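You operate a simulated robot arm through the tools that you are given. There is no shell and no other tool. Be economical: measure what you need, move in short steps, check, and stop when the job is done.

Carry out the task below with a simulated robot arm. There is one attempt and no reset: what you move stays moved.

## Task
Take electrode 62 out of the orange fixture and put the blue sleeve over its copper.
Fine: swing the orange dial gauge clear and open the clamp first; stand the electrode on the grey mat; leave the other one. Set down upright: what you pick out.

It is judged by the outcome, as a careful person would: the job done as asked, and still so three seconds after it is handed in. It fails if anything else is knocked over, pushed out of place, dropped, spilled or broken.

## Robot
A 7-joint arm with a two-finger parallel gripper, fixed in place. Base frame: the origin is at the foot of the arm, x ahead of it, y to its left, z up; the work surface is at about z = 0.86. Units: m, degrees, N and s.
With the tool pointing down near the work surface it reaches from about 0.24 to 0.68 m from the base axis. Its first joint turns from -66.0 to 66.0 degrees. Payload 2.4 kg.
Tool frame: the origin (TCP) lies between the finger pads and is the grasp point; the fingertips stand 0.03 m ahead of it; z points along the fingers, y is the line along which they close. The gripper opens to 0.094 m. The fingers are 0.028 m wide and 0.01 m thick; the gripper's body (0.05 by 0.096 m) begins 0.055 m behind the TCP.
Orientation is that of the tool frame in the base frame, as [roll, pitch, yaw] about the fixed x, y, z axes, in that order (R = Rz(yaw) Ry(pitch) Rx(roll)). With the fingers straight down and closing along the base's y, the tool's x points along the base's -x, its y along +y and its z along -z.

## Interface
- The arm moves only by the tool arm_command. Its argument "increments" is one flat list of numbers, 7 for each row, row after row: the turn, a rotation vector about the base's x, y, z in degrees, then the shift along the base's x, y, z in m, then the opening, from 0 (shut) to 1 (fully open). In form: [ax, ay, az, tx, ty, tz, grip, ax, ay, az, tx, ty, tz, grip, ...]. A call has 1 to 10 rows; each row shifts and turns the commanded pose from where the row before left it. Rows are played at 5 a second. More than 0.05 m and 8.6 degrees between two rows, or a gripper value outside its range, and nothing of the call is played. A pose out of reach is approached as far as the arm can. The call stops where the force on the tool passes 40 N (or 10 N more than at its start, if that is more) or the arm is blocked; 0.2 s more then pass. The fingers move at their own pace (about 0.153 m/s each) and stop on an object; they squeeze with about 39 N. The grip force told is the motor's: it shows also when the fingers shut on nothing. Time passes only in rows, and 0.2 s behind the last, so rows that do not move let the fingers close. It gives the time, the measured TCP pose, the force on the tool (base axes), the opening and the grip force at its end, in the units of the frame above (readings bear some noise), with the torque about the TCP (base axes, N m) and any sound that the robot's microphone picked up.
- Cameras (640 x 400 px; columns grow to the right, rows downward): "scene" is fixed at [0.0297, 0.4668, 1.4421]; the picture's right is [-0.81, -0.58, 0.00], its down [-0.34, 0.47, -0.81] and it looks along [0.47, -0.66, -0.58] (base axes); focal length 249 px, centre (320, 200). "wrist" rides on the gripper at [0.076, 0.014, -0.102] in the tool frame; the picture's right is [-0.18, 0.98, 0.00], its down [-0.75, -0.14, -0.64] and it looks along [-0.63, -0.12, 0.77] (tool axes); focal length 243 px, centre (320, 200). There is no depth. A picture from a camera that has moved, and an enlarged one, comes with that camera's place and axes in the base frame and with its lens.
- grab_frame(camera): a new picture of that camera. No time passes.
- enlarge(camera, box): a new picture of the part [left, top, right, bottom] of that camera's present view, enlarged. No time passes.
- sign_off(): hands the job in; it is judged then, once.

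Work in short steps. Places have to be worked out from the pictures, the camera data and where the tool is seen: move nearer, look again, correct. Check each grasp and each placing, and mend what went wrong. You have 120 turns and 84 pictures in all, those below and enlarged ones among them. Open the gripper and draw the arm clear of the work before you hand the job in, unless the task says otherwise; then end with one line.

The tools are called after "Emit:" as a command line: name --argument value ..., lists and objects as JSON in quotes. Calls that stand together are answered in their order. arm_command: Moves the arm, as the interface text tells. Its arguments: {"type":"object","properties":{"increments":{"type":"array"}},"required":["increments"]} The other tools are called the same way: grab_frame (camera) takes a picture; enlarge (camera, box) takes an enlarged picture of a part of a camera's view; sign_off () hands the job in.

At the start:

```text
time_s: 0.0
ee_pos: [0.4307, -0.0075, 1.2826]
ee_rot: [180.0, 0.0, -180.0]
wrist_force: [-1.1, 0.6, 0.2]
wrist_torque: [0.0, -0.02, 0.0]
finger_gap: 0.094
gripper_force: 0.1
```

scene: 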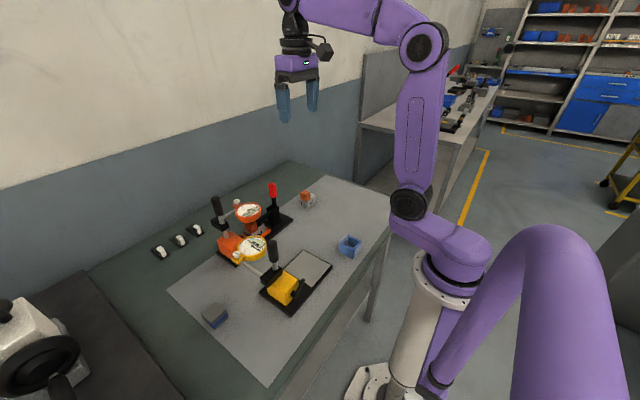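
wrist: 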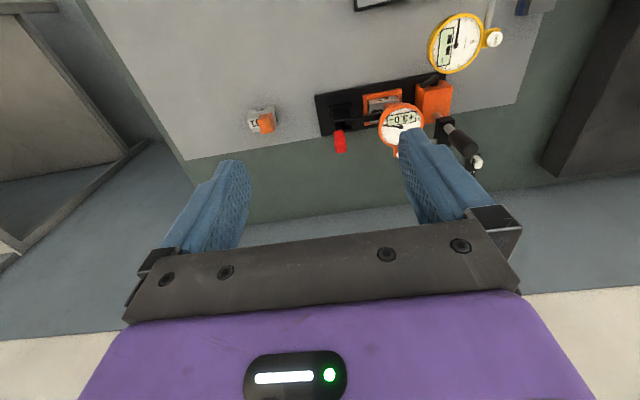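

I'll start by looking closer at the fixture area from both cameras.

Emit:
enlarge --camera "scene" --box '[140, 160, 400, 340]'

Emit:
enlarge --camera "wrist" --box '[230, 0, 550, 200]'

```text
2.22 times, centred on (270, 250) of scene
camera zoom: at [0.0297, 0.4668, 1.4421], right [-0.81, -0.58, 0.0], down [-0.34, 0.47, -0.81], along [0.47, -0.66, -0.58], focal length 554 px, centre (431, 89)
```

zoom: 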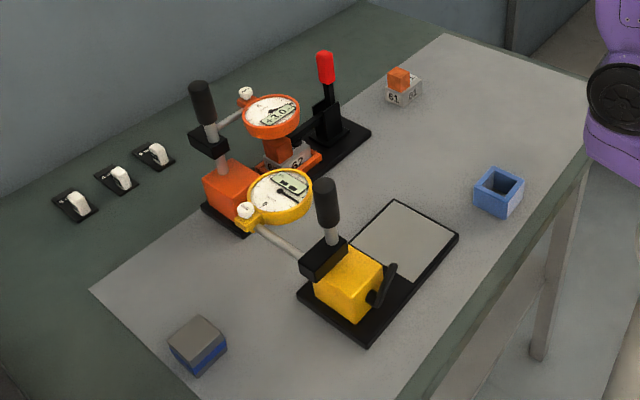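

```text
2.00 times, centred on (390, 100) of wrist
camera zoom: at [0.3546, 0.006, 1.3854], right [0.18, 0.98, 0.0], down [0.75, -0.14, 0.64], along [0.63, -0.12, -0.77], focal length 485 px, centre (180, 400)
```

zoom: 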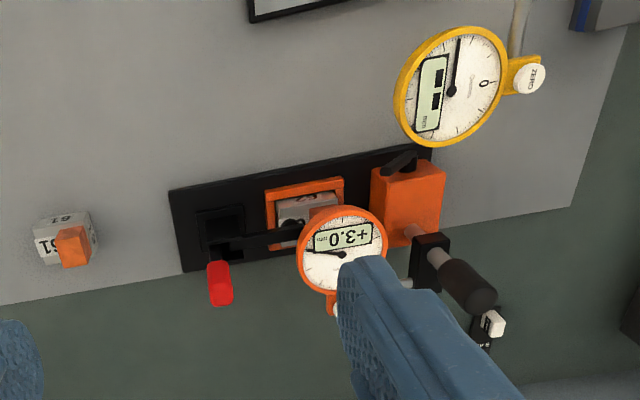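

The orange fixture holds 62 near (0.54, 0.10), with the gauge above it and a red-handled toggle beside it. Moving in for a closer look from above, still well clear.

Emit:
arm_command --increments '[0, 0, 0, 0.012, 0.018, -0.026, 1, 0, 0, 0, 0.012, 0.018, -0.026, 1, 0, 0, 0, 0.012, 0.018, -0.026, 1, 0, 0, 0, 0.012, 0.018, -0.026, 1, 0, 0, 0, 0.012, 0.018, -0.026, 1]'

Emit:
grab_frame --camera "wrist"

```text
time_s: 1.2
ee_pos: [0.493, 0.0818, 1.1531]
ee_rot: [-179.9, 0.1, 179.9]
wrist_force: [-0.3, 0.2, 0.4]
wrist_torque: [0.02, 0.01, 0.03]
finger_gap: 0.0938
gripper_force: 0.1
```

```text
79 pictures are left
camera wrist: at [0.416, 0.0966, 1.2549], right [0.18, 0.98, 0.0], down [0.75, -0.14, 0.64], along [0.63, -0.12, -0.77], focal length 243 px, centre (320, 200)
```

wrist: 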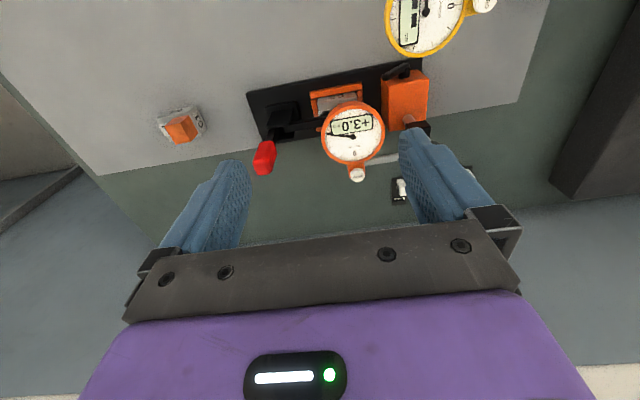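

Enlarging the fixture to understand gauge arm and clamp geometry.

Emit:
enlarge --camera "wrist" --box '[230, 40, 470, 200]'

Emit:
enlarge --camera "scene" --box '[200, 175, 300, 270]'

```text
2.50 times, centred on (350, 120) of wrist
camera zoom: at [0.416, 0.0966, 1.2549], right [0.18, 0.98, 0.0], down [0.75, -0.14, 0.64], along [0.63, -0.12, -0.77], focal length 606 px, centre (245, 400)
```

zoom: 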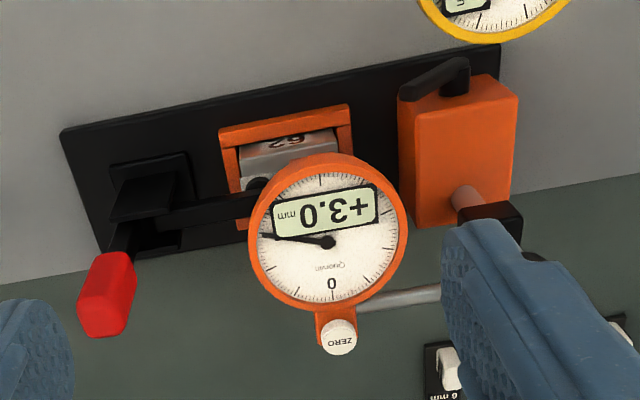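

```text
4.21 times, centred on (250, 222) of scene
camera zoom: at [0.0297, 0.4668, 1.4421], right [-0.81, -0.58, 0.0], down [-0.34, 0.47, -0.81], along [0.47, -0.66, -0.58], focal length 1049 px, centre (615, 105)
```

zoom: 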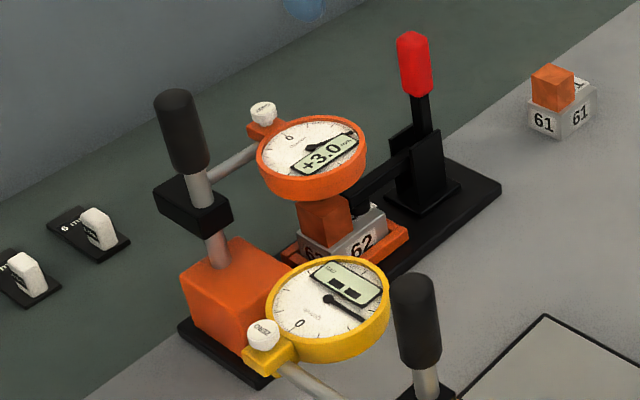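

Triangulated: gauge centre ≈(0.549, 0.112, 0.98) on a post at ≈(0.565, 0.195), clamp handle ≈(0.546, 0.008, 1.0). I'll close the fingers and go down on the near (-x) side of the gauge, so as to swing it away toward +x, away from the yellow gauge.

Emit:
arm_command --increments '[0, 0, 0, -0.014, 0.006, 0, 0, 0, 0, 0, -0.014, 0.006, 0, 0, 0, 0, 0, 0, 0, -0.04, 0, 0, 0, 0, 0, 0, -0.04, 0, 0, 0, 0, 0, 0, -0.04, 0, 0, 0, 0, 0, 0, -0.04, 0]'

Emit:
grab_frame --camera "wrist"

Emit:
enlarge --camera "scene" --box '[180, 150, 340, 270]'

```text
time_s: 2.6
ee_pos: [0.4624, 0.093, 0.9912]
ee_rot: [-180.0, 0.1, -180.0]
wrist_force: [0.3, -0.7, 0.8]
wrist_torque: [0.02, 0.03, 0.0]
finger_gap: 0.0
gripper_force: 32.9
```

```text
76 pictures are left
camera wrist: at [0.3861, 0.1074, 1.0935], right [0.18, 0.98, 0.0], down [0.75, -0.14, 0.64], along [0.63, -0.12, -0.77], focal length 243 px, centre (320, 200)
```

wrist: 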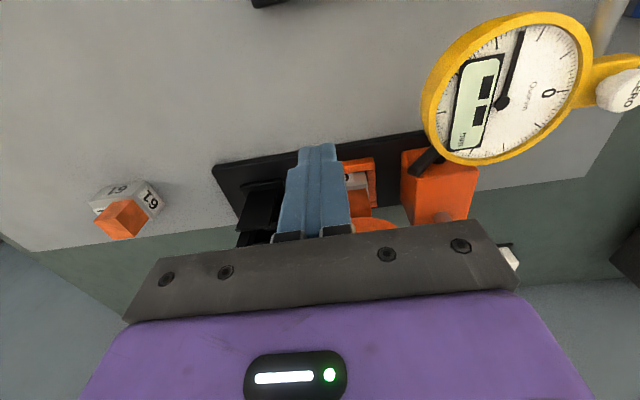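

```text
3.33 times, centred on (260, 210) of scene
camera zoom: at [0.0297, 0.4668, 1.4421], right [-0.81, -0.58, 0.0], down [-0.34, 0.47, -0.81], along [0.47, -0.66, -0.58], focal length 831 px, centre (520, 167)
```

zoom: 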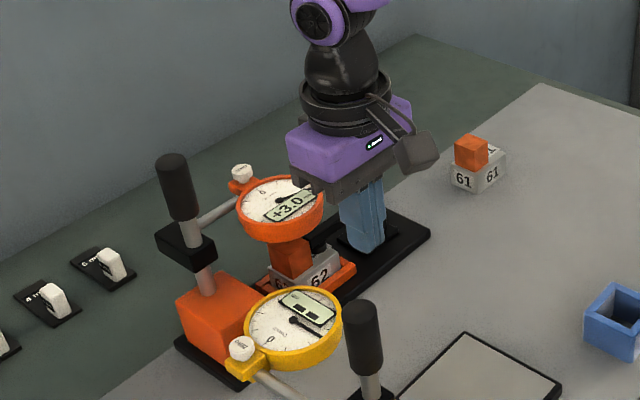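

Tool is beside the gauge at the right height. Pushing +x in short steps.

Emit:
arm_command --increments '[0, 0, 0, 0.015, 0, -0.001, 0, 0, 0, 0, 0.015, 0, -0.001, 0, 0, 0, 0, 0.012, 0, 0, 0, 0, 0, 0, 0.012, 0, 0, 0]'

Emit:
enlarge --camera "scene" --box '[180, 150, 340, 270]'

```text
time_s: 3.6
ee_pos: [0.5157, 0.089, 0.991]
ee_rot: [-179.8, -0.3, 179.6]
wrist_force: [-10.1, -26.0, 4.5]
wrist_torque: [-0.05, -0.01, -0.24]
finger_gap: 0.0001
gripper_force: 32.7
```

```text
3.33 times, centred on (260, 210) of scene
camera zoom: at [0.0294, 0.466, 1.4424], right [-0.81, -0.58, 0.0], down [-0.34, 0.47, -0.81], along [0.47, -0.66, -0.58], focal length 831 px, centre (520, 167)
```

zoom: 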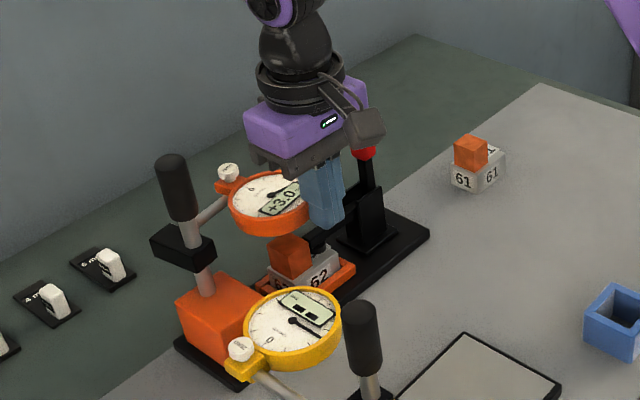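

The gauge is turning (about 10°), but the tool is rubbing sideways (-26 N in y). I'll follow the arc round the post, easing off in y.

Emit:
arm_command --increments '[0, 0, 0, 0.012, -0.008, 0, 0, 0, 0, 0, 0.0152, -0.004, 0, 0, 0, 0, 0, 0.016, -0.0016, 0, 0, 0, 0, 0, 0.016, 0.0006, 0, 0]'

Emit:
enlarge --camera "scene" --box '[180, 150, 340, 270]'

```text
time_s: 4.6
ee_pos: [0.5756, 0.0838, 0.991]
ee_rot: [179.9, 0.1, -179.8]
wrist_force: [0.5, -0.5, 0.4]
wrist_torque: [0.0, 0.01, -0.02]
finger_gap: 0.0
gripper_force: 33.6
```

```text
3.33 times, centred on (260, 210) of scene
camera zoom: at [0.0297, 0.4668, 1.4421], right [-0.81, -0.58, 0.0], down [-0.34, 0.47, -0.81], along [0.47, -0.66, -0.58], focal length 831 px, centre (520, 167)
```

zoom: 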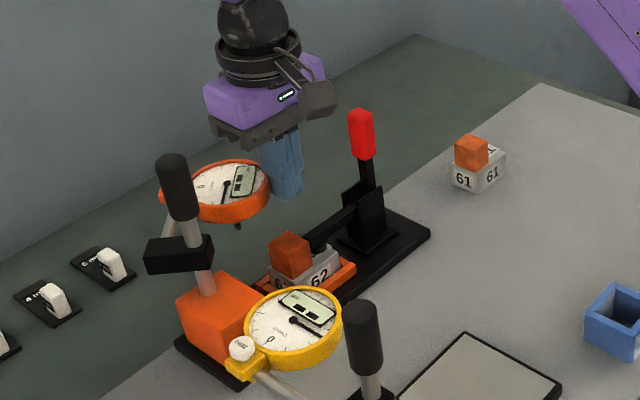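

Gauge is now past 40° with no load. A little more, pushing diagonally to get it fully clear.

Emit:
arm_command --increments '[0, 0, 0, 0.012, 0.008, 0, 0, 0, 0, 0, 0.012, 0.008, 0, 0, 0, 0, 0, 0.012, 0.009, 0, 0, 0, 0, 0, 0.011, 0.01, 0, 0]'

Emit:
enlarge --camera "scene" --box '[180, 150, 340, 270]'

```text
time_s: 5.6
ee_pos: [0.6242, 0.1121, 0.9914]
ee_rot: [-179.9, 0.2, 179.7]
wrist_force: [16.0, -17.7, -5.4]
wrist_torque: [-0.31, -0.22, -0.27]
finger_gap: 0.0002
gripper_force: 33.4
```

```text
3.33 times, centred on (260, 210) of scene
camera zoom: at [0.0303, 0.4663, 1.4423], right [-0.81, -0.58, 0.0], down [-0.34, 0.47, -0.81], along [0.47, -0.66, -0.58], focal length 831 px, centre (520, 167)
```

zoom: 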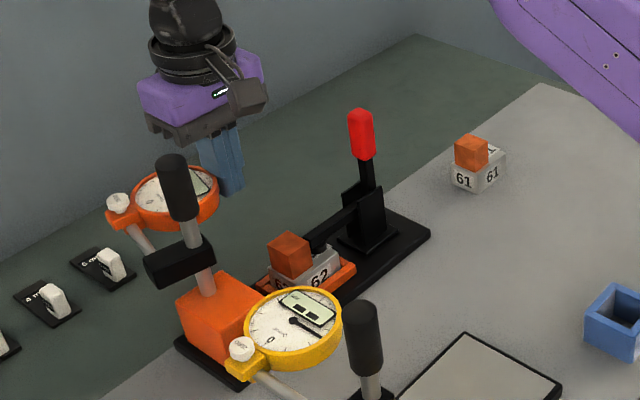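

The gauge is clear of the electrode. Backing off sideways, rising, and moving back to look.

Emit:
arm_command --increments '[0, 0, 0, 0.0, -0.02, 0, 0, 0, 0, 0, 0.0, -0.02, 0, 0, 0, 0, 0, 0, 0, 0.04, 0, 0, 0, 0, -0.03, 0, 0.04, 0, 0, 0, 0, -0.04, 0, 0.03, 0.5, 0, 0, 0, -0.045, 0, 0, 0.5, 0, 0, 0, -0.02, 0, 0, 0.5]'

Emit:
grab_frame --camera "wrist"

```text
time_s: 7.2
ee_pos: [0.4896, 0.0776, 1.1008]
ee_rot: [180.0, -0.1, -179.9]
wrist_force: [0.3, -0.2, -0.4]
wrist_torque: [0.0, -0.01, 0.02]
finger_gap: 0.0469
gripper_force: 0.0
```

```text
71 pictures are left
camera wrist: at [0.413, 0.0902, 1.2029], right [0.18, 0.98, 0.0], down [0.75, -0.14, 0.64], along [0.63, -0.12, -0.77], focal length 243 px, centre (320, 200)
```

wrist: 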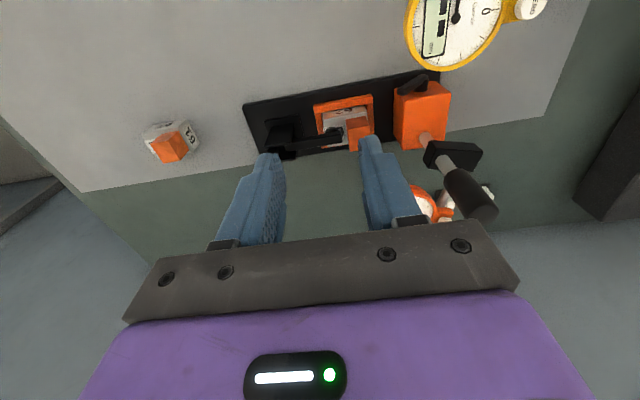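

Emit:
enlarge --camera "wrist" --box '[230, 60, 470, 210]'

Emit:
enlarge --camera "scene" --box '[230, 175, 310, 235]'

```text
2.67 times, centred on (350, 135) of wrist
camera zoom: at [0.413, 0.0902, 1.2029], right [0.18, 0.98, 0.0], down [0.75, -0.14, 0.64], along [0.63, -0.12, -0.77], focal length 647 px, centre (240, 373)
```

zoom: 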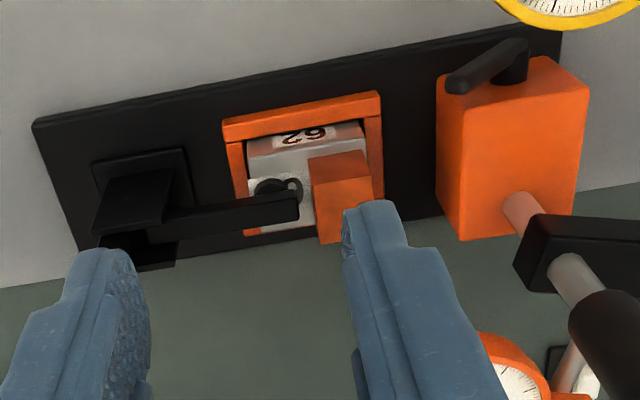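

```text
6.67 times, centred on (270, 205) of scene
camera zoom: at [0.0297, 0.4668, 1.4421], right [-0.81, -0.58, 0.0], down [-0.34, 0.47, -0.81], along [0.47, -0.66, -0.58], focal length 1662 px, centre (653, 167)
```

zoom: 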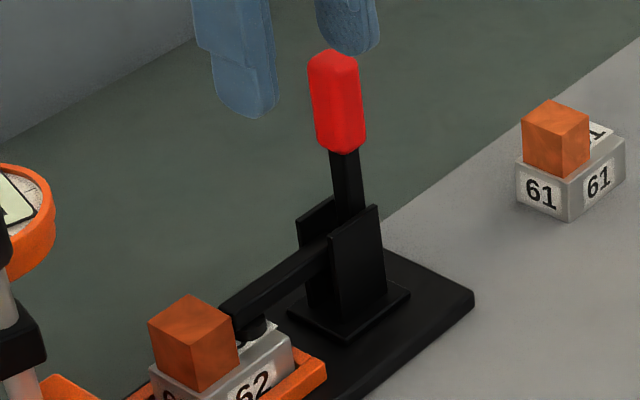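

Gauge is well away. Now the clamp: handle at y≈0.007, z≈0.97–1.02, pivot ≈(0.009, 0.917), arm extending +y onto the block. I'll position closed fingers on the +y side of the handle at x≈0.547.

Emit:
arm_command --increments '[0, 0, 0, 0.029, -0.012, 0, 0, 0, 0, 0, 0.029, -0.012, 0, 0, 0, 0, 0, 0, 0, -0.045, 0, 0, 0, 0, 0, 0, -0.04, 0]'

Emit:
enlarge --camera "scene" --box '[210, 150, 330, 240]'

Emit:
grab_frame --camera "wrist"

```text
time_s: 8.2
ee_pos: [0.5472, 0.0531, 1.0166]
ee_rot: [180.0, -0.1, -180.0]
wrist_force: [0.1, 0.2, -0.2]
wrist_torque: [0.01, -0.01, 0.01]
finger_gap: 0.0003
gripper_force: 32.9
```

```text
4.44 times, centred on (270, 195) of scene
camera zoom: at [0.0297, 0.4668, 1.4421], right [-0.81, -0.58, 0.0], down [-0.34, 0.47, -0.81], along [0.47, -0.66, -0.58], focal length 1108 px, centre (542, 222)
```

zoom: 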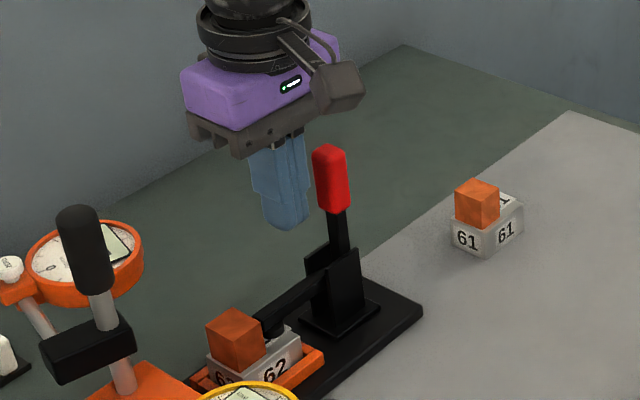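

```text
67 pictures are left
camera wrist: at [0.4711, 0.0666, 1.1193], right [0.18, 0.98, 0.0], down [0.75, -0.14, 0.64], along [0.63, -0.12, -0.77], focal length 243 px, centre (320, 200)
```

wrist: 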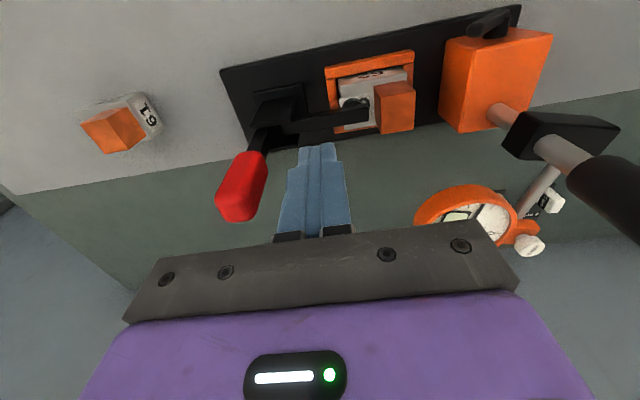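

Fingers are beside the handle. Push toward -y gently.

Emit:
arm_command --increments '[0, 0, 0, 0, -0.015, 0, 0, 0, 0, 0, 0, -0.012, -0.001, 0, 0, 0, 0, 0, -0.012, -0.002, 0]'

Emit:
enlarge --camera "scene" --box '[210, 150, 330, 240]'

```text
time_s: 9.0
ee_pos: [0.5487, 0.0134, 1.0127]
ee_rot: [-180.0, 0.2, 179.9]
wrist_force: [0.9, 2.2, 2.7]
wrist_torque: [0.04, -0.01, -0.01]
finger_gap: 0.0001
gripper_force: 32.9
```

```text
4.44 times, centred on (270, 195) of scene
camera zoom: at [0.0296, 0.4668, 1.4421], right [-0.81, -0.58, 0.0], down [-0.34, 0.47, -0.81], along [0.47, -0.66, -0.58], focal length 1108 px, centre (542, 222)
```

zoom: 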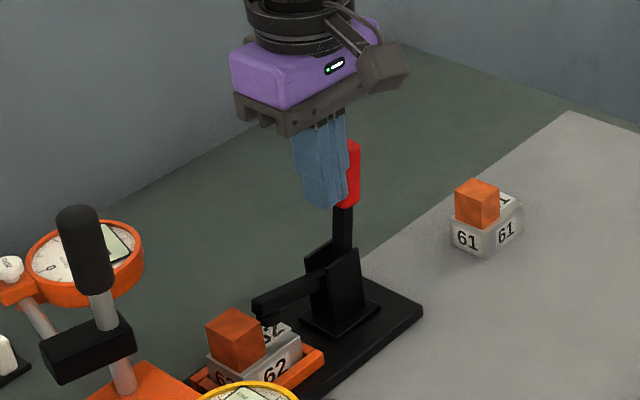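

The arm is lifting, light force. Continuing along the arc.

Emit:
arm_command --increments '[0, 0, 0, 0, -0.0175, -0.003, 0, 0, 0, 0, 0, -0.015, -0.008, 0, 0, 0, 0, 0, -0.013, -0.012, 0, 0, 0, 0, 0, -0.01, -0.013, 0]'

Emit:
enlarge --camera "scene" --box '[210, 150, 330, 240]'

```text
time_s: 10.1
ee_pos: [0.5463, -0.0367, 0.9831]
ee_rot: [179.9, 0.0, -179.7]
wrist_force: [-8.3, 1.5, 14.0]
wrist_torque: [-0.05, 0.19, -0.04]
finger_gap: 0.0002
gripper_force: 33.1
stopped in row 4: the force on the tool passed its limit at 49 N (the readings are from after the stop); the commanded pose is now the measured one
```

```text
4.44 times, centred on (270, 195) of scene
camera zoom: at [0.0292, 0.4668, 1.4421], right [-0.81, -0.58, 0.0], down [-0.34, 0.47, -0.81], along [0.47, -0.66, -0.58], focal length 1108 px, centre (542, 222)
```

zoom: 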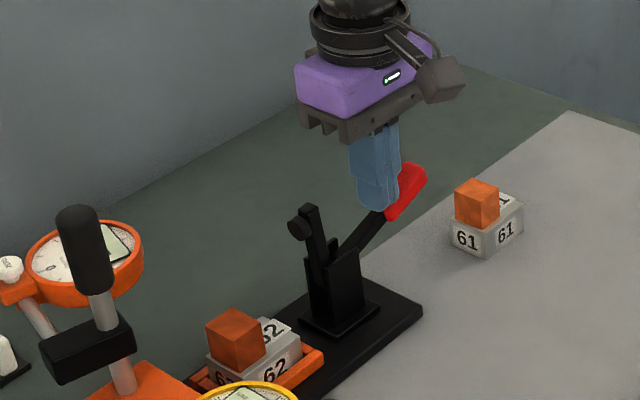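

The clamp is fully open (arm vertical, hit its stop). Rise and check it stays.

Emit:
arm_command --increments '[0, 0, 0, 0, 0.003, 0.02, 0, 0, 0, 0, 0, 0.01, 0.04, 0, 0, 0, 0, -0.03, 0.03, 0.04, 0, 0, 0, 0, -0.04, 0.035, 0.03, 0.4, 0, 0, 0, -0.03, 0.03, 0, 0.4]'

Emit:
grab_frame --camera "wrist"

Emit:
enlarge --camera "scene" --box '[210, 160, 330, 250]'

```text
refused: row 3 steps farther than a row can; nothing moved
```

```text
64 pictures are left
camera wrist: at [0.4698, -0.0241, 1.0854], right [0.18, 0.98, 0.0], down [0.75, -0.14, 0.64], along [0.63, -0.11, -0.77], focal length 243 px, centre (320, 200)
```

wrist: 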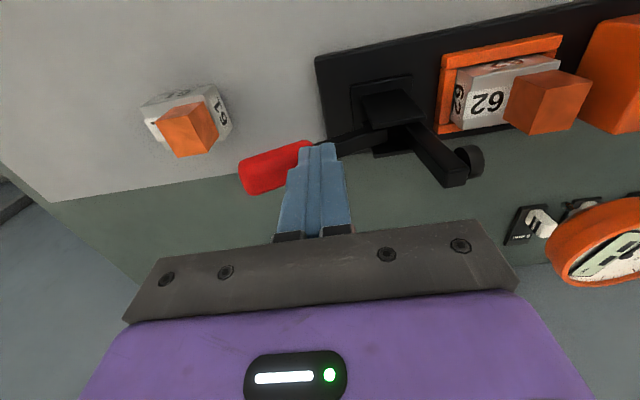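

```text
4.44 times, centred on (270, 205) of scene
camera zoom: at [0.0292, 0.4668, 1.4421], right [-0.81, -0.58, 0.0], down [-0.34, 0.47, -0.81], along [0.47, -0.66, -0.58], focal length 1108 px, centre (542, 178)
```

zoom: 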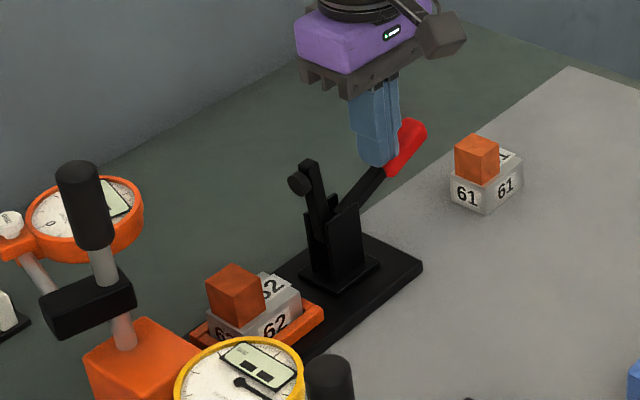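

One row was too long; splitting the retreat into smaller steps.

Emit:
arm_command --increments '[0, 0, 0, 0, 0.003, 0.02, 0, 0, 0, 0, 0, 0.01, 0.04, 0, 0, 0, 0, -0.015, 0.02, 0.03, 0, 0, 0, 0, -0.02, 0.03, 0.025, 0.4, 0, 0, 0, -0.03, 0.03, 0, 0.4, 0, 0, 0, -0.02, 0.03, 0, 0.4]'

Emit:
grab_frame --camera "wrist"

Emit:
enlarge --camera "scene" --box '[210, 170, 310, 245]'

```text
time_s: 11.4
ee_pos: [0.4593, 0.0853, 1.0991]
ee_rot: [180.0, 0.1, -179.9]
wrist_force: [0.1, 0.3, -0.1]
wrist_torque: [-0.03, -0.05, -0.02]
finger_gap: 0.0374
gripper_force: 0.1
```

```text
62 pictures are left
camera wrist: at [0.3833, 0.0984, 1.2008], right [0.18, 0.98, 0.0], down [0.75, -0.14, 0.64], along [0.63, -0.11, -0.77], focal length 243 px, centre (320, 200)
```

wrist: 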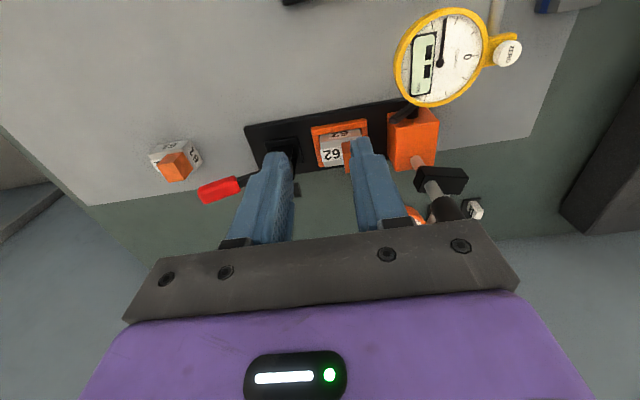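

```text
5.33 times, centred on (260, 208) of scene
camera zoom: at [0.0297, 0.4668, 1.4421], right [-0.81, -0.58, 0.0], down [-0.34, 0.47, -0.81], along [0.47, -0.66, -0.58], focal length 1329 px, centre (640, 160)
```

zoom: 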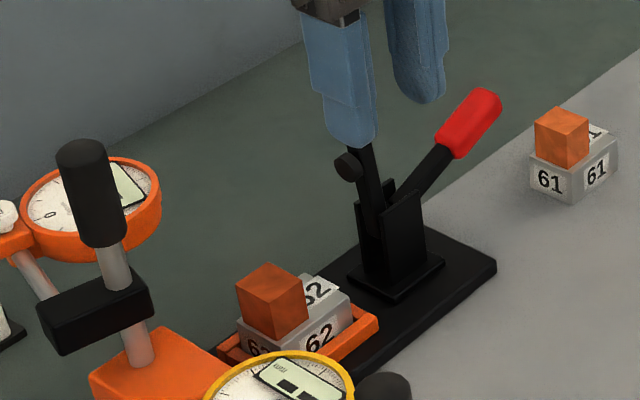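

Clamp stays open. Moving so the electrode is seen unobstructed from above.

Emit:
arm_command --increments '[0, 0, 0, 0.035, 0.005, 0, 0.8, 0, 0, 0, 0.035, 0.005, 0, 0.8]'

Emit:
enlarge --camera "wrist" --box '[240, 0, 440, 130]'

```text
time_s: 12.1
ee_pos: [0.5307, 0.0944, 1.0984]
ee_rot: [179.9, 0.0, -179.8]
wrist_force: [0.6, 0.2, 0.2]
wrist_torque: [-0.01, 0.01, -0.04]
finger_gap: 0.0752
gripper_force: 0.0
```

```text
3.08 times, centred on (340, 65) of wrist
camera zoom: at [0.4536, 0.1076, 1.2002], right [0.18, 0.98, 0.0], down [0.75, -0.14, 0.64], along [0.63, -0.11, -0.77], focal length 746 px, centre (258, 615)
```

zoom: 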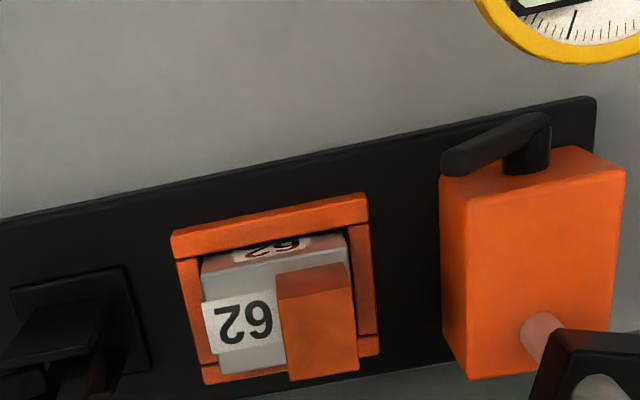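

Copper located: centre ≈(0.549, 0.113), top z≈0.927, block top ≈0.897, about 28 mm square. I'll close to ~47 mm opening (to miss the orange block) and descend partway over it.

Emit:
arm_command --increments '[0, 0, 0, 0.009, 0.009, 0, 0.5, 0, 0, 0, 0.009, 0.0095, -0.03, 0.5, 0, 0, 0, 0, 0, -0.045, 0.5, 0, 0, 0, 0, 0, -0.04, 0.5]'

Emit:
grab_frame --camera "wrist"

Emit:
enlarge --camera "scene" --box '[210, 160, 310, 235]'

```text
time_s: 13.1
ee_pos: [0.549, 0.1146, 0.9828]
ee_rot: [179.7, 0.1, -179.8]
wrist_force: [-0.6, 0.0, -0.5]
wrist_torque: [-0.03, 0.0, -0.03]
finger_gap: 0.0468
gripper_force: 0.0
```

```text
59 pictures are left
camera wrist: at [0.4726, 0.1289, 1.0842], right [0.18, 0.98, 0.0], down [0.75, -0.14, 0.64], along [0.63, -0.11, -0.77], focal length 243 px, centre (320, 200)
```

wrist: 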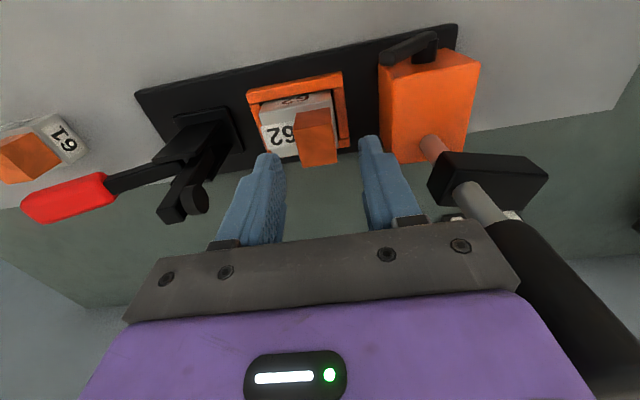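

```text
5.33 times, centred on (260, 198) of scene
camera zoom: at [0.0297, 0.4668, 1.4421], right [-0.81, -0.58, 0.0], down [-0.34, 0.47, -0.81], along [0.47, -0.66, -0.58], focal length 1329 px, centre (640, 213)
```

zoom: 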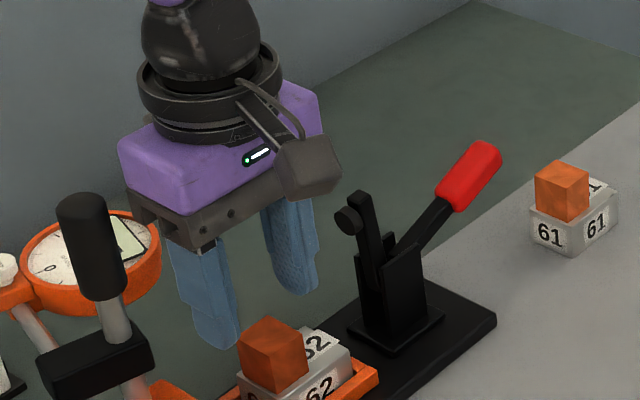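

Copper computed at (0.548, 0.115), right under the tool. Descending and closing.

Emit:
arm_command --increments '[0, 0, 0, 0, 0, -0.025, 0.5, 0, 0, 0, 0, 0, -0.023, 0.5]'

Emit:
enlarge --camera "scene" --box '[210, 160, 310, 235]'

Emit:
enlarge --camera "wrist" --box '[220, 40, 460, 200]'

```text
time_s: 13.7
ee_pos: [0.5489, 0.1157, 0.9349]
ee_rot: [179.9, 0.2, -179.8]
wrist_force: [-5.5, -1.3, 12.1]
wrist_torque: [-0.34, 0.24, -0.08]
finger_gap: 0.0472
gripper_force: 0.2
```

```text
5.33 times, centred on (260, 198) of scene
camera zoom: at [0.0293, 0.4667, 1.4421], right [-0.81, -0.58, 0.0], down [-0.34, 0.47, -0.81], along [0.47, -0.66, -0.58], focal length 1329 px, centre (640, 213)
```

zoom: 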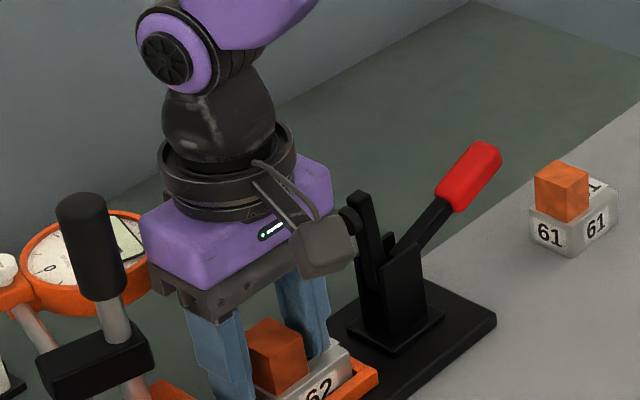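

```text
2.50 times, centred on (340, 120) of wrist
camera zoom: at [0.473, 0.1283, 1.0364], right [0.18, 0.98, 0.0], down [0.75, -0.14, 0.64], along [0.63, -0.11, -0.77], focal length 606 px, centre (270, 400)
```

zoom: 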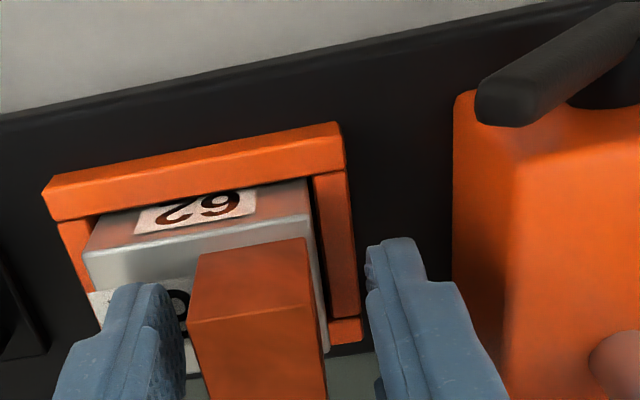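

A fingertip touches the block top (12 N). Raise 3 mm, shift 3 mm to -y to centre, then close.

Emit:
arm_command --increments '[0, 0, 0, 0, -0.003, 0.004, 0.5, 0, 0, 0, 0, 0, 0, 0.1, 0, 0, 0, 0, 0, 0, 0.1, 0, 0, 0, 0, 0, 0, 0.1]'

Emit:
enlarge --camera "wrist" --box '[220, 40, 460, 200]'

```text
time_s: 14.7
ee_pos: [0.5494, 0.1107, 0.9382]
ee_rot: [179.8, 0.3, -179.9]
wrist_force: [-1.8, 0.0, 24.0]
wrist_torque: [-1.13, 0.31, -0.12]
finger_gap: 0.0255
gripper_force: 38.8
```

```text
2.50 times, centred on (340, 120) of wrist
camera zoom: at [0.4732, 0.1247, 1.0411], right [0.18, 0.98, 0.0], down [0.75, -0.14, 0.64], along [0.63, -0.11, -0.76], focal length 606 px, centre (270, 400)
```

zoom: 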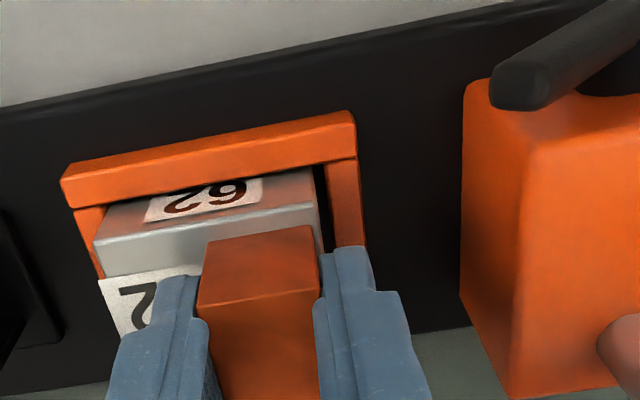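

Gripped at 25.5 mm. The off-axis force suggests the gripper body rests on the clamp pad on its -y side; lifting straight up relieves it.

Emit:
arm_command --increments '[0, 0, 0, 0, 0, 0.006, 0.1, 0, 0, 0, 0, 0, 0.006, 0.1]'

Emit:
enlarge --camera "scene" --box '[210, 160, 310, 235]'

```text
time_s: 15.2
ee_pos: [0.5489, 0.1116, 0.9488]
ee_rot: [179.8, -0.1, -179.8]
wrist_force: [4.1, 5.5, -9.5]
wrist_torque: [0.49, -0.33, -0.19]
finger_gap: 0.0255
gripper_force: 38.7
```

```text
5.33 times, centred on (260, 198) of scene
camera zoom: at [0.03, 0.4669, 1.442], right [-0.81, -0.58, 0.0], down [-0.34, 0.47, -0.81], along [0.47, -0.66, -0.58], focal length 1329 px, centre (640, 213)
```

zoom: 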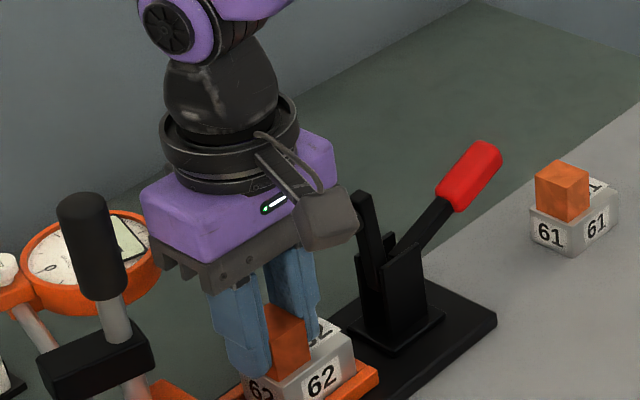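

The electrode is rising with the grip. Continue lifting straight.

Emit:
arm_command --increments '[0, 0, 0, 0, 0, 0.015, 0.1, 0, 0, 0, 0, 0, 0.025, 0.1, 0, 0, 0, 0, 0, 0.04, 0.1, 0, 0, 0, 0, 0, 0.04, 0.1]'

Emit:
enlarge --camera "scene" --box '[200, 110, 320, 230]'

Emit:
grab_frame --camera "wrist"

```text
time_s: 16.2
ee_pos: [0.5491, 0.1095, 1.07]
ee_rot: [179.9, 0.1, -179.8]
wrist_force: [0.5, -0.3, -0.5]
wrist_torque: [0.01, 0.0, -0.03]
finger_gap: 0.0093
gripper_force: 0.0
```

```text
3.33 times, centred on (260, 170) of scene
camera zoom: at [0.0297, 0.4668, 1.4421], right [-0.81, -0.58, 0.0], down [-0.34, 0.47, -0.81], along [0.47, -0.66, -0.58], focal length 831 px, centre (520, 300)
```

zoom: 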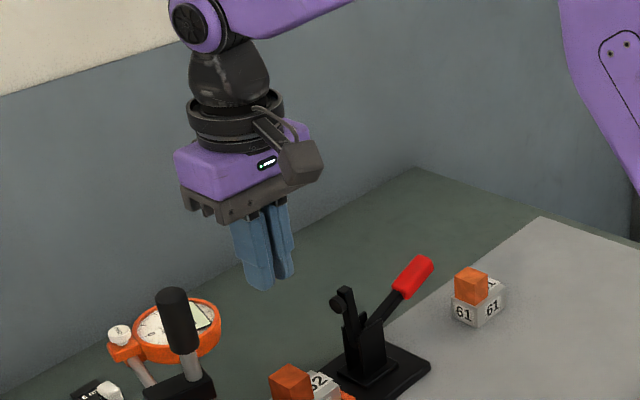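

```text
52 pictures are left
camera wrist: at [0.472, 0.1233, 1.1727], right [0.18, 0.98, 0.0], down [0.75, -0.14, 0.64], along [0.63, -0.11, -0.77], focal length 243 px, centre (320, 200)
```

wrist: 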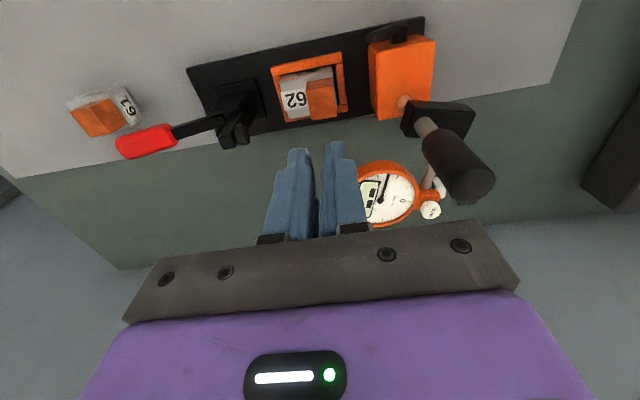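

The electrode slipped out and dropped back in the fixture. Checking its state closely.

Emit:
enlarge --camera "wrist" --box '[230, 20, 390, 130]'

Emit:
enlarge --camera "scene" --box '[225, 195, 305, 255]'

```text
3.64 times, centred on (310, 75) of wrist
camera zoom: at [0.472, 0.1233, 1.1727], right [0.18, 0.98, 0.0], down [0.75, -0.14, 0.64], along [0.63, -0.11, -0.77], focal length 882 px, centre (356, 654)
```

zoom: 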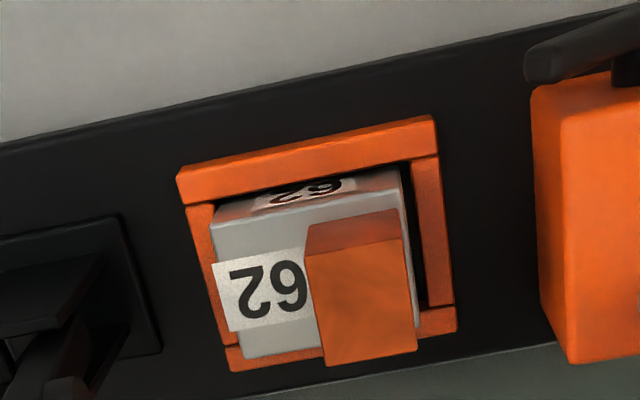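

```text
6.67 times, centred on (265, 225) of scene
camera zoom: at [0.0297, 0.4668, 1.4421], right [-0.81, -0.58, 0.0], down [-0.34, 0.47, -0.81], along [0.47, -0.66, -0.58], focal length 1662 px, centre (687, 33)
```

zoom: 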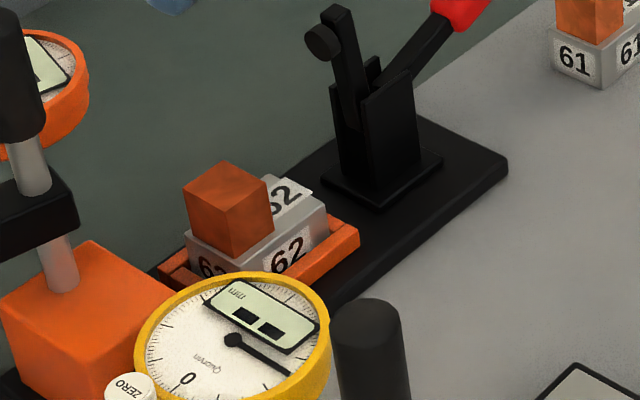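

Electrode is seated upright in the fixture, nothing disturbed. Retrying: copper centre now ≈(0.551, 0.112). Open, descend to tip just above block top, read forces before closing.

Emit:
arm_command --increments '[0, 0, 0, 0.001, 0.001, -0.02, 0.5, 0, 0, 0, 0.001, 0.001, -0.04, 0.5, 0, 0, 0, 0, 0, -0.04, 0.5, 0, 0, 0, 0, 0, -0.022, 0.5, 0, 0, 0, 0, 0, -0.009, 0.5, 0, 0, 0, 0, 0, 0, 0.5]'

Emit:
enlarge --camera "wrist" --box '[220, 40, 460, 200]'

```text
time_s: 17.6
ee_pos: [0.5524, 0.1129, 0.9376]
ee_rot: [179.8, 0.1, -179.9]
wrist_force: [1.0, 0.3, -0.4]
wrist_torque: [0.02, -0.02, 0.01]
finger_gap: 0.0471
gripper_force: 0.2
```

```text
2.50 times, centred on (340, 120) of wrist
camera zoom: at [0.4754, 0.1257, 1.0409], right [0.18, 0.98, 0.0], down [0.75, -0.14, 0.64], along [0.63, -0.11, -0.77], focal length 606 px, centre (270, 400)
```

zoom: 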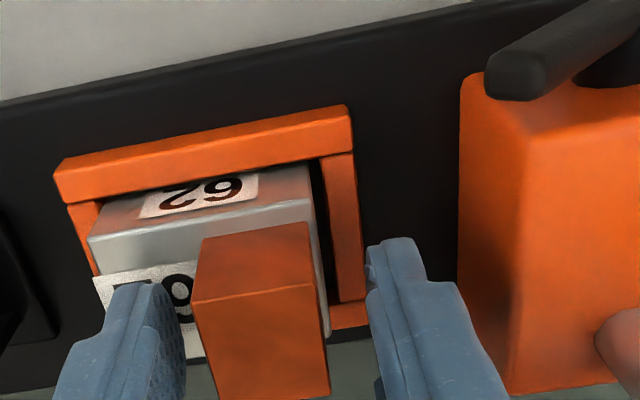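

No contact at this height. Tiny -y correction, then close with full-shut command.

Emit:
arm_command --increments '[0, 0, 0, -0.001, -0.001, -0.0005, 0.5, 0, 0, 0, 0, 0, 0, 0, 0, 0, 0, 0, 0, 0, 0, 0, 0, 0, 0, 0, 0, 0]'

```text
time_s: 18.6
ee_pos: [0.5516, 0.1119, 0.9379]
ee_rot: [179.8, 0.2, -179.8]
wrist_force: [-1.6, 1.7, 12.1]
wrist_torque: [0.23, 0.27, -0.1]
finger_gap: 0.0256
gripper_force: 39.0
```

Gripped, 25.6 mm. Lift in small steps, watching the load.

Emit:
arm_command --increments '[0, 0, 0, 0, 0, 0.003, 0, 0, 0, 0, 0, 0, 0.003, 0, 0, 0, 0, 0, 0, 0, 0]'

```text
time_s: 19.4
ee_pos: [0.5502, 0.1118, 0.9438]
ee_rot: [179.8, 0.0, -179.8]
wrist_force: [-0.5, 0.4, -6.9]
wrist_torque: [0.19, 0.03, -0.02]
finger_gap: 0.0258
gripper_force: 38.5
```

Load -6.9 N, which looks like the electrode's weight. Continue slowly.

Emit:
arm_command --increments '[0, 0, 0, 0, 0, 0.003, 0, 0, 0, 0, 0, 0, 0.003, 0, 0, 0, 0, 0, 0, 0.003, 0, 0, 0, 0, 0, 0, 0, 0]'

Emit:
enlarge --camera "wrist" --box '[220, 40, 460, 200]'

Emit:
enlarge --camera "scene" --box '[210, 170, 310, 245]'

```text
time_s: 20.4
ee_pos: [0.5514, 0.1114, 0.9523]
ee_rot: [179.9, 0.1, -179.8]
wrist_force: [0.5, 0.3, -5.9]
wrist_torque: [0.05, -0.02, -0.02]
finger_gap: 0.0258
gripper_force: 38.7
```

```text
2.50 times, centred on (340, 120) of wrist
camera zoom: at [0.4747, 0.1239, 1.0554], right [0.18, 0.98, 0.0], down [0.75, -0.14, 0.64], along [0.63, -0.11, -0.77], focal length 606 px, centre (270, 400)
```

zoom: 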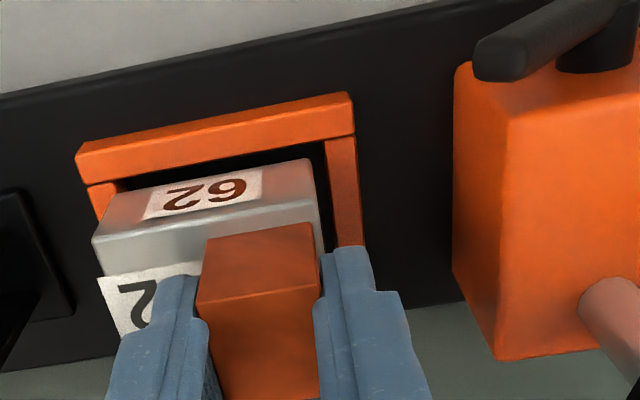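

```text
5.33 times, centred on (260, 208) of scene
camera zoom: at [0.0298, 0.4668, 1.4421], right [-0.81, -0.58, 0.0], down [-0.34, 0.47, -0.81], along [0.47, -0.66, -0.58], focal length 1329 px, centre (640, 160)
```

zoom: 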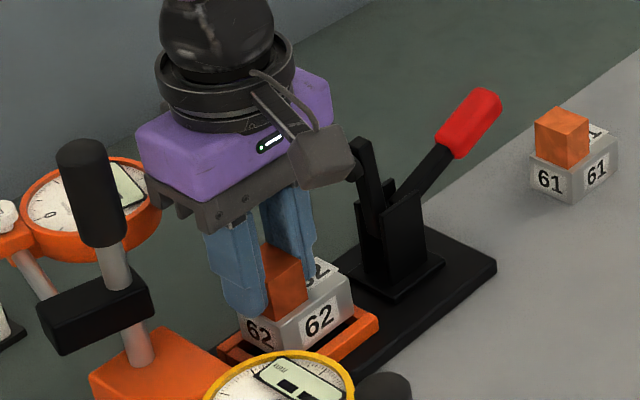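

It's coming up level. Continue at gentle speed until out of the frame.

Emit:
arm_command --increments '[0, 0, 0, 0, 0, 0.004, 0, 0, 0, 0, 0, 0, 0.005, 0, 0, 0, 0, 0, 0, 0.006, 0, 0, 0, 0, 0, 0, 0.007, 0, 0, 0, 0, 0, 0, 0.008, 0, 0, 0, 0, 0, 0, 0.008, 0, 0, 0, 0, 0, 0, 0.006, 0, 0, 0, 0, 0, 0, 0.004, 0]'

Emit:
enlarge --camera "scene" --box '[200, 150, 320, 240]'

```text
time_s: 22.2
ee_pos: [0.5513, 0.1113, 1.003]
ee_rot: [179.8, 0.2, -179.8]
wrist_force: [-0.3, -0.1, -5.0]
wrist_torque: [0.04, -0.01, 0.0]
finger_gap: 0.0259
gripper_force: 39.0
```

```text
4.44 times, centred on (260, 195) of scene
camera zoom: at [0.0298, 0.4668, 1.4421], right [-0.81, -0.58, 0.0], down [-0.34, 0.47, -0.81], along [0.47, -0.66, -0.58], focal length 1108 px, centre (587, 222)
```

zoom: 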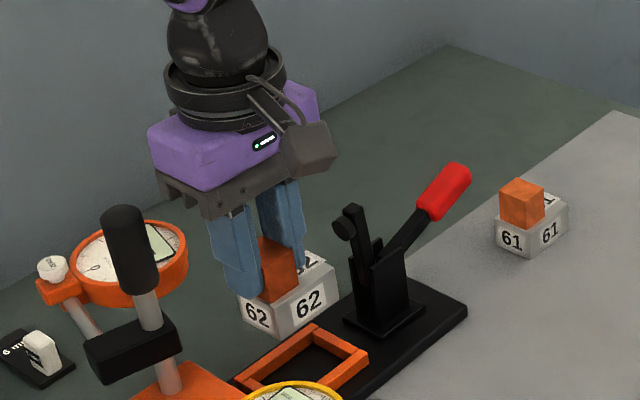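

Clear of the frame. Lift a bit more, then carry toward an empty mat area at about (0.42, -0.02).

Emit:
arm_command --increments '[0, 0, 0, 0, 0, 0.01, 0, 0, 0, 0, 0, 0, 0.015, 0, 0, 0, 0, -0.008, -0.008, 0.012, 0, 0, 0, 0, -0.018, -0.018, 0.008, 0, 0, 0, 0, -0.022, -0.022, 0, 0, 0, 0, 0, -0.022, -0.022, 0, 0, 0, 0, 0, -0.022, -0.022, 0, 0, 0, 0, 0, -0.02, -0.02, 0, 0, 0, 0, 0, -0.012, -0.012, 0, 0, 0, 0, 0, -0.006, -0.006, 0, 0]'

Emit:
grab_frame --camera "scene"

Emit:
grab_frame --camera "wrist"

```text
time_s: 24.4
ee_pos: [0.4217, -0.0209, 1.0469]
ee_rot: [180.0, 0.0, -179.8]
wrist_force: [-0.7, 0.0, -5.4]
wrist_torque: [0.01, -0.01, -0.01]
finger_gap: 0.0257
gripper_force: 38.8
```

```text
45 pictures are left
```

scene: 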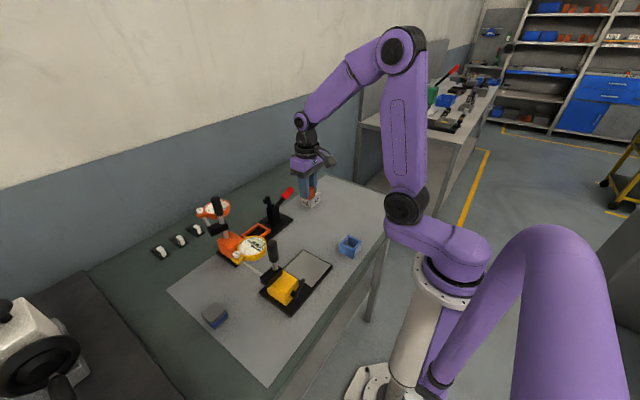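

```text
44 pictures are left
camera wrist: at [0.3445, -0.0066, 1.1485], right [0.18, 0.98, 0.0], down [0.75, -0.14, 0.64], along [0.63, -0.11, -0.77], focal length 243 px, centre (320, 200)
```

wrist: 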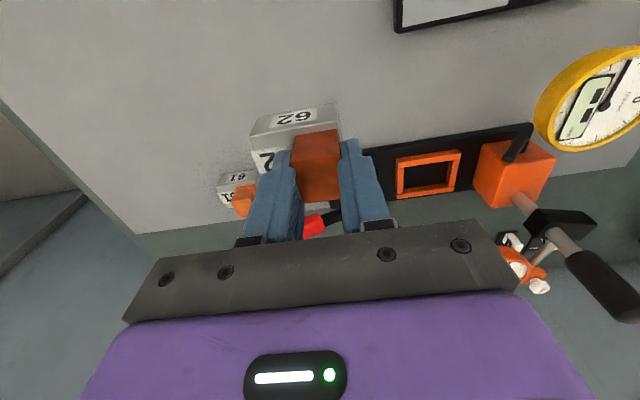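

Over a clear mat area. Lowering to just above the mat.

Emit:
arm_command --increments '[0, 0, 0, 0, 0, -0.015, 0, 0, 0, 0, 0, 0, -0.025, 0, 0, 0, 0, 0, 0, -0.025, 0, 0, 0, 0, 0, 0, -0.02, 0, 0, 0, 0, 0, 0, -0.01, 0, 0, 0, 0, 0, 0, -0.005, 0, 0, 0, 0, 0, 0, -0.003, 0]'

Emit:
enlarge --camera "scene" --box '[260, 150, 380, 260]'

```text
time_s: 26.1
ee_pos: [0.4215, -0.0183, 0.9427]
ee_rot: [-180.0, 0.0, -179.8]
wrist_force: [0.3, -0.6, -6.0]
wrist_torque: [0.05, 0.05, -0.01]
finger_gap: 0.0259
gripper_force: 39.0
```

```text
3.64 times, centred on (320, 205) of scene
camera zoom: at [0.0298, 0.4668, 1.4421], right [-0.81, -0.58, 0.0], down [-0.34, 0.47, -0.81], along [0.47, -0.66, -0.58], focal length 906 px, centre (320, 182)
```

zoom: 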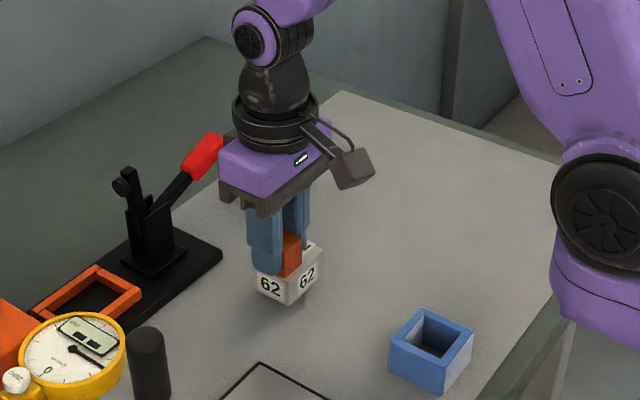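

Still hanging a few mm up. Continue in 2 mm steps until it bears on the mat.

Emit:
arm_command --increments '[0, 0, 0, 0, 0, -0.003, 0, 0, 0, 0, 0, 0, -0.003, 0, 0, 0, 0, 0, 0, -0.002, 0, 0, 0, 0, 0, 0, 0, 0]'

```text
time_s: 27.1
ee_pos: [0.4205, -0.0171, 0.935]
ee_rot: [179.9, 0.1, -179.9]
wrist_force: [0.4, -0.5, -5.7]
wrist_torque: [0.06, 0.01, -0.03]
finger_gap: 0.0258
gripper_force: 39.1
```

Emit:
arm_command --increments '[0, 0, 0, 0, 0, -0.002, 0, 0, 0, 0, 0, 0, -0.002, 0, 0, 0, 0, 0, 0, 0, 0]'

Emit:
enlarge --camera "scene" --box '[290, 200, 350, 240]'

```text
time_s: 27.9
ee_pos: [0.4212, -0.0188, 0.9312]
ee_rot: [179.9, 0.0, -179.7]
wrist_force: [0.4, 0.8, -5.7]
wrist_torque: [0.04, -0.01, 0.04]
finger_gap: 0.0258
gripper_force: 39.0
```

```text
10.00 times, centred on (320, 220) of scene
camera zoom: at [0.0298, 0.4668, 1.4421], right [-0.81, -0.58, 0.0], down [-0.34, 0.47, -0.81], along [0.47, -0.66, -0.58], focal length 2492 px, centre (320, 0)
```

zoom: 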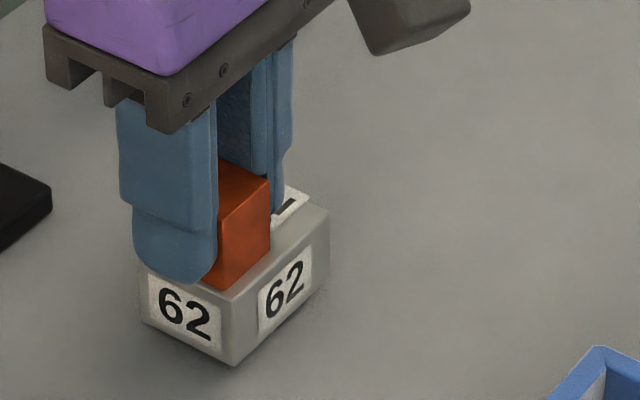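

Nearly down. Keep lowering in small steps.

Emit:
arm_command --increments '[0, 0, 0, 0, 0, -0.002, 0, 0, 0, 0, 0, 0, -0.002, 0, 0, 0, 0, 0, 0, 0, 0]'

```text
time_s: 28.6
ee_pos: [0.4214, -0.0174, 0.9278]
ee_rot: [180.0, 0.1, -179.8]
wrist_force: [1.0, 1.0, -5.8]
wrist_torque: [0.06, -0.04, -0.01]
finger_gap: 0.0257
gripper_force: 39.2
```

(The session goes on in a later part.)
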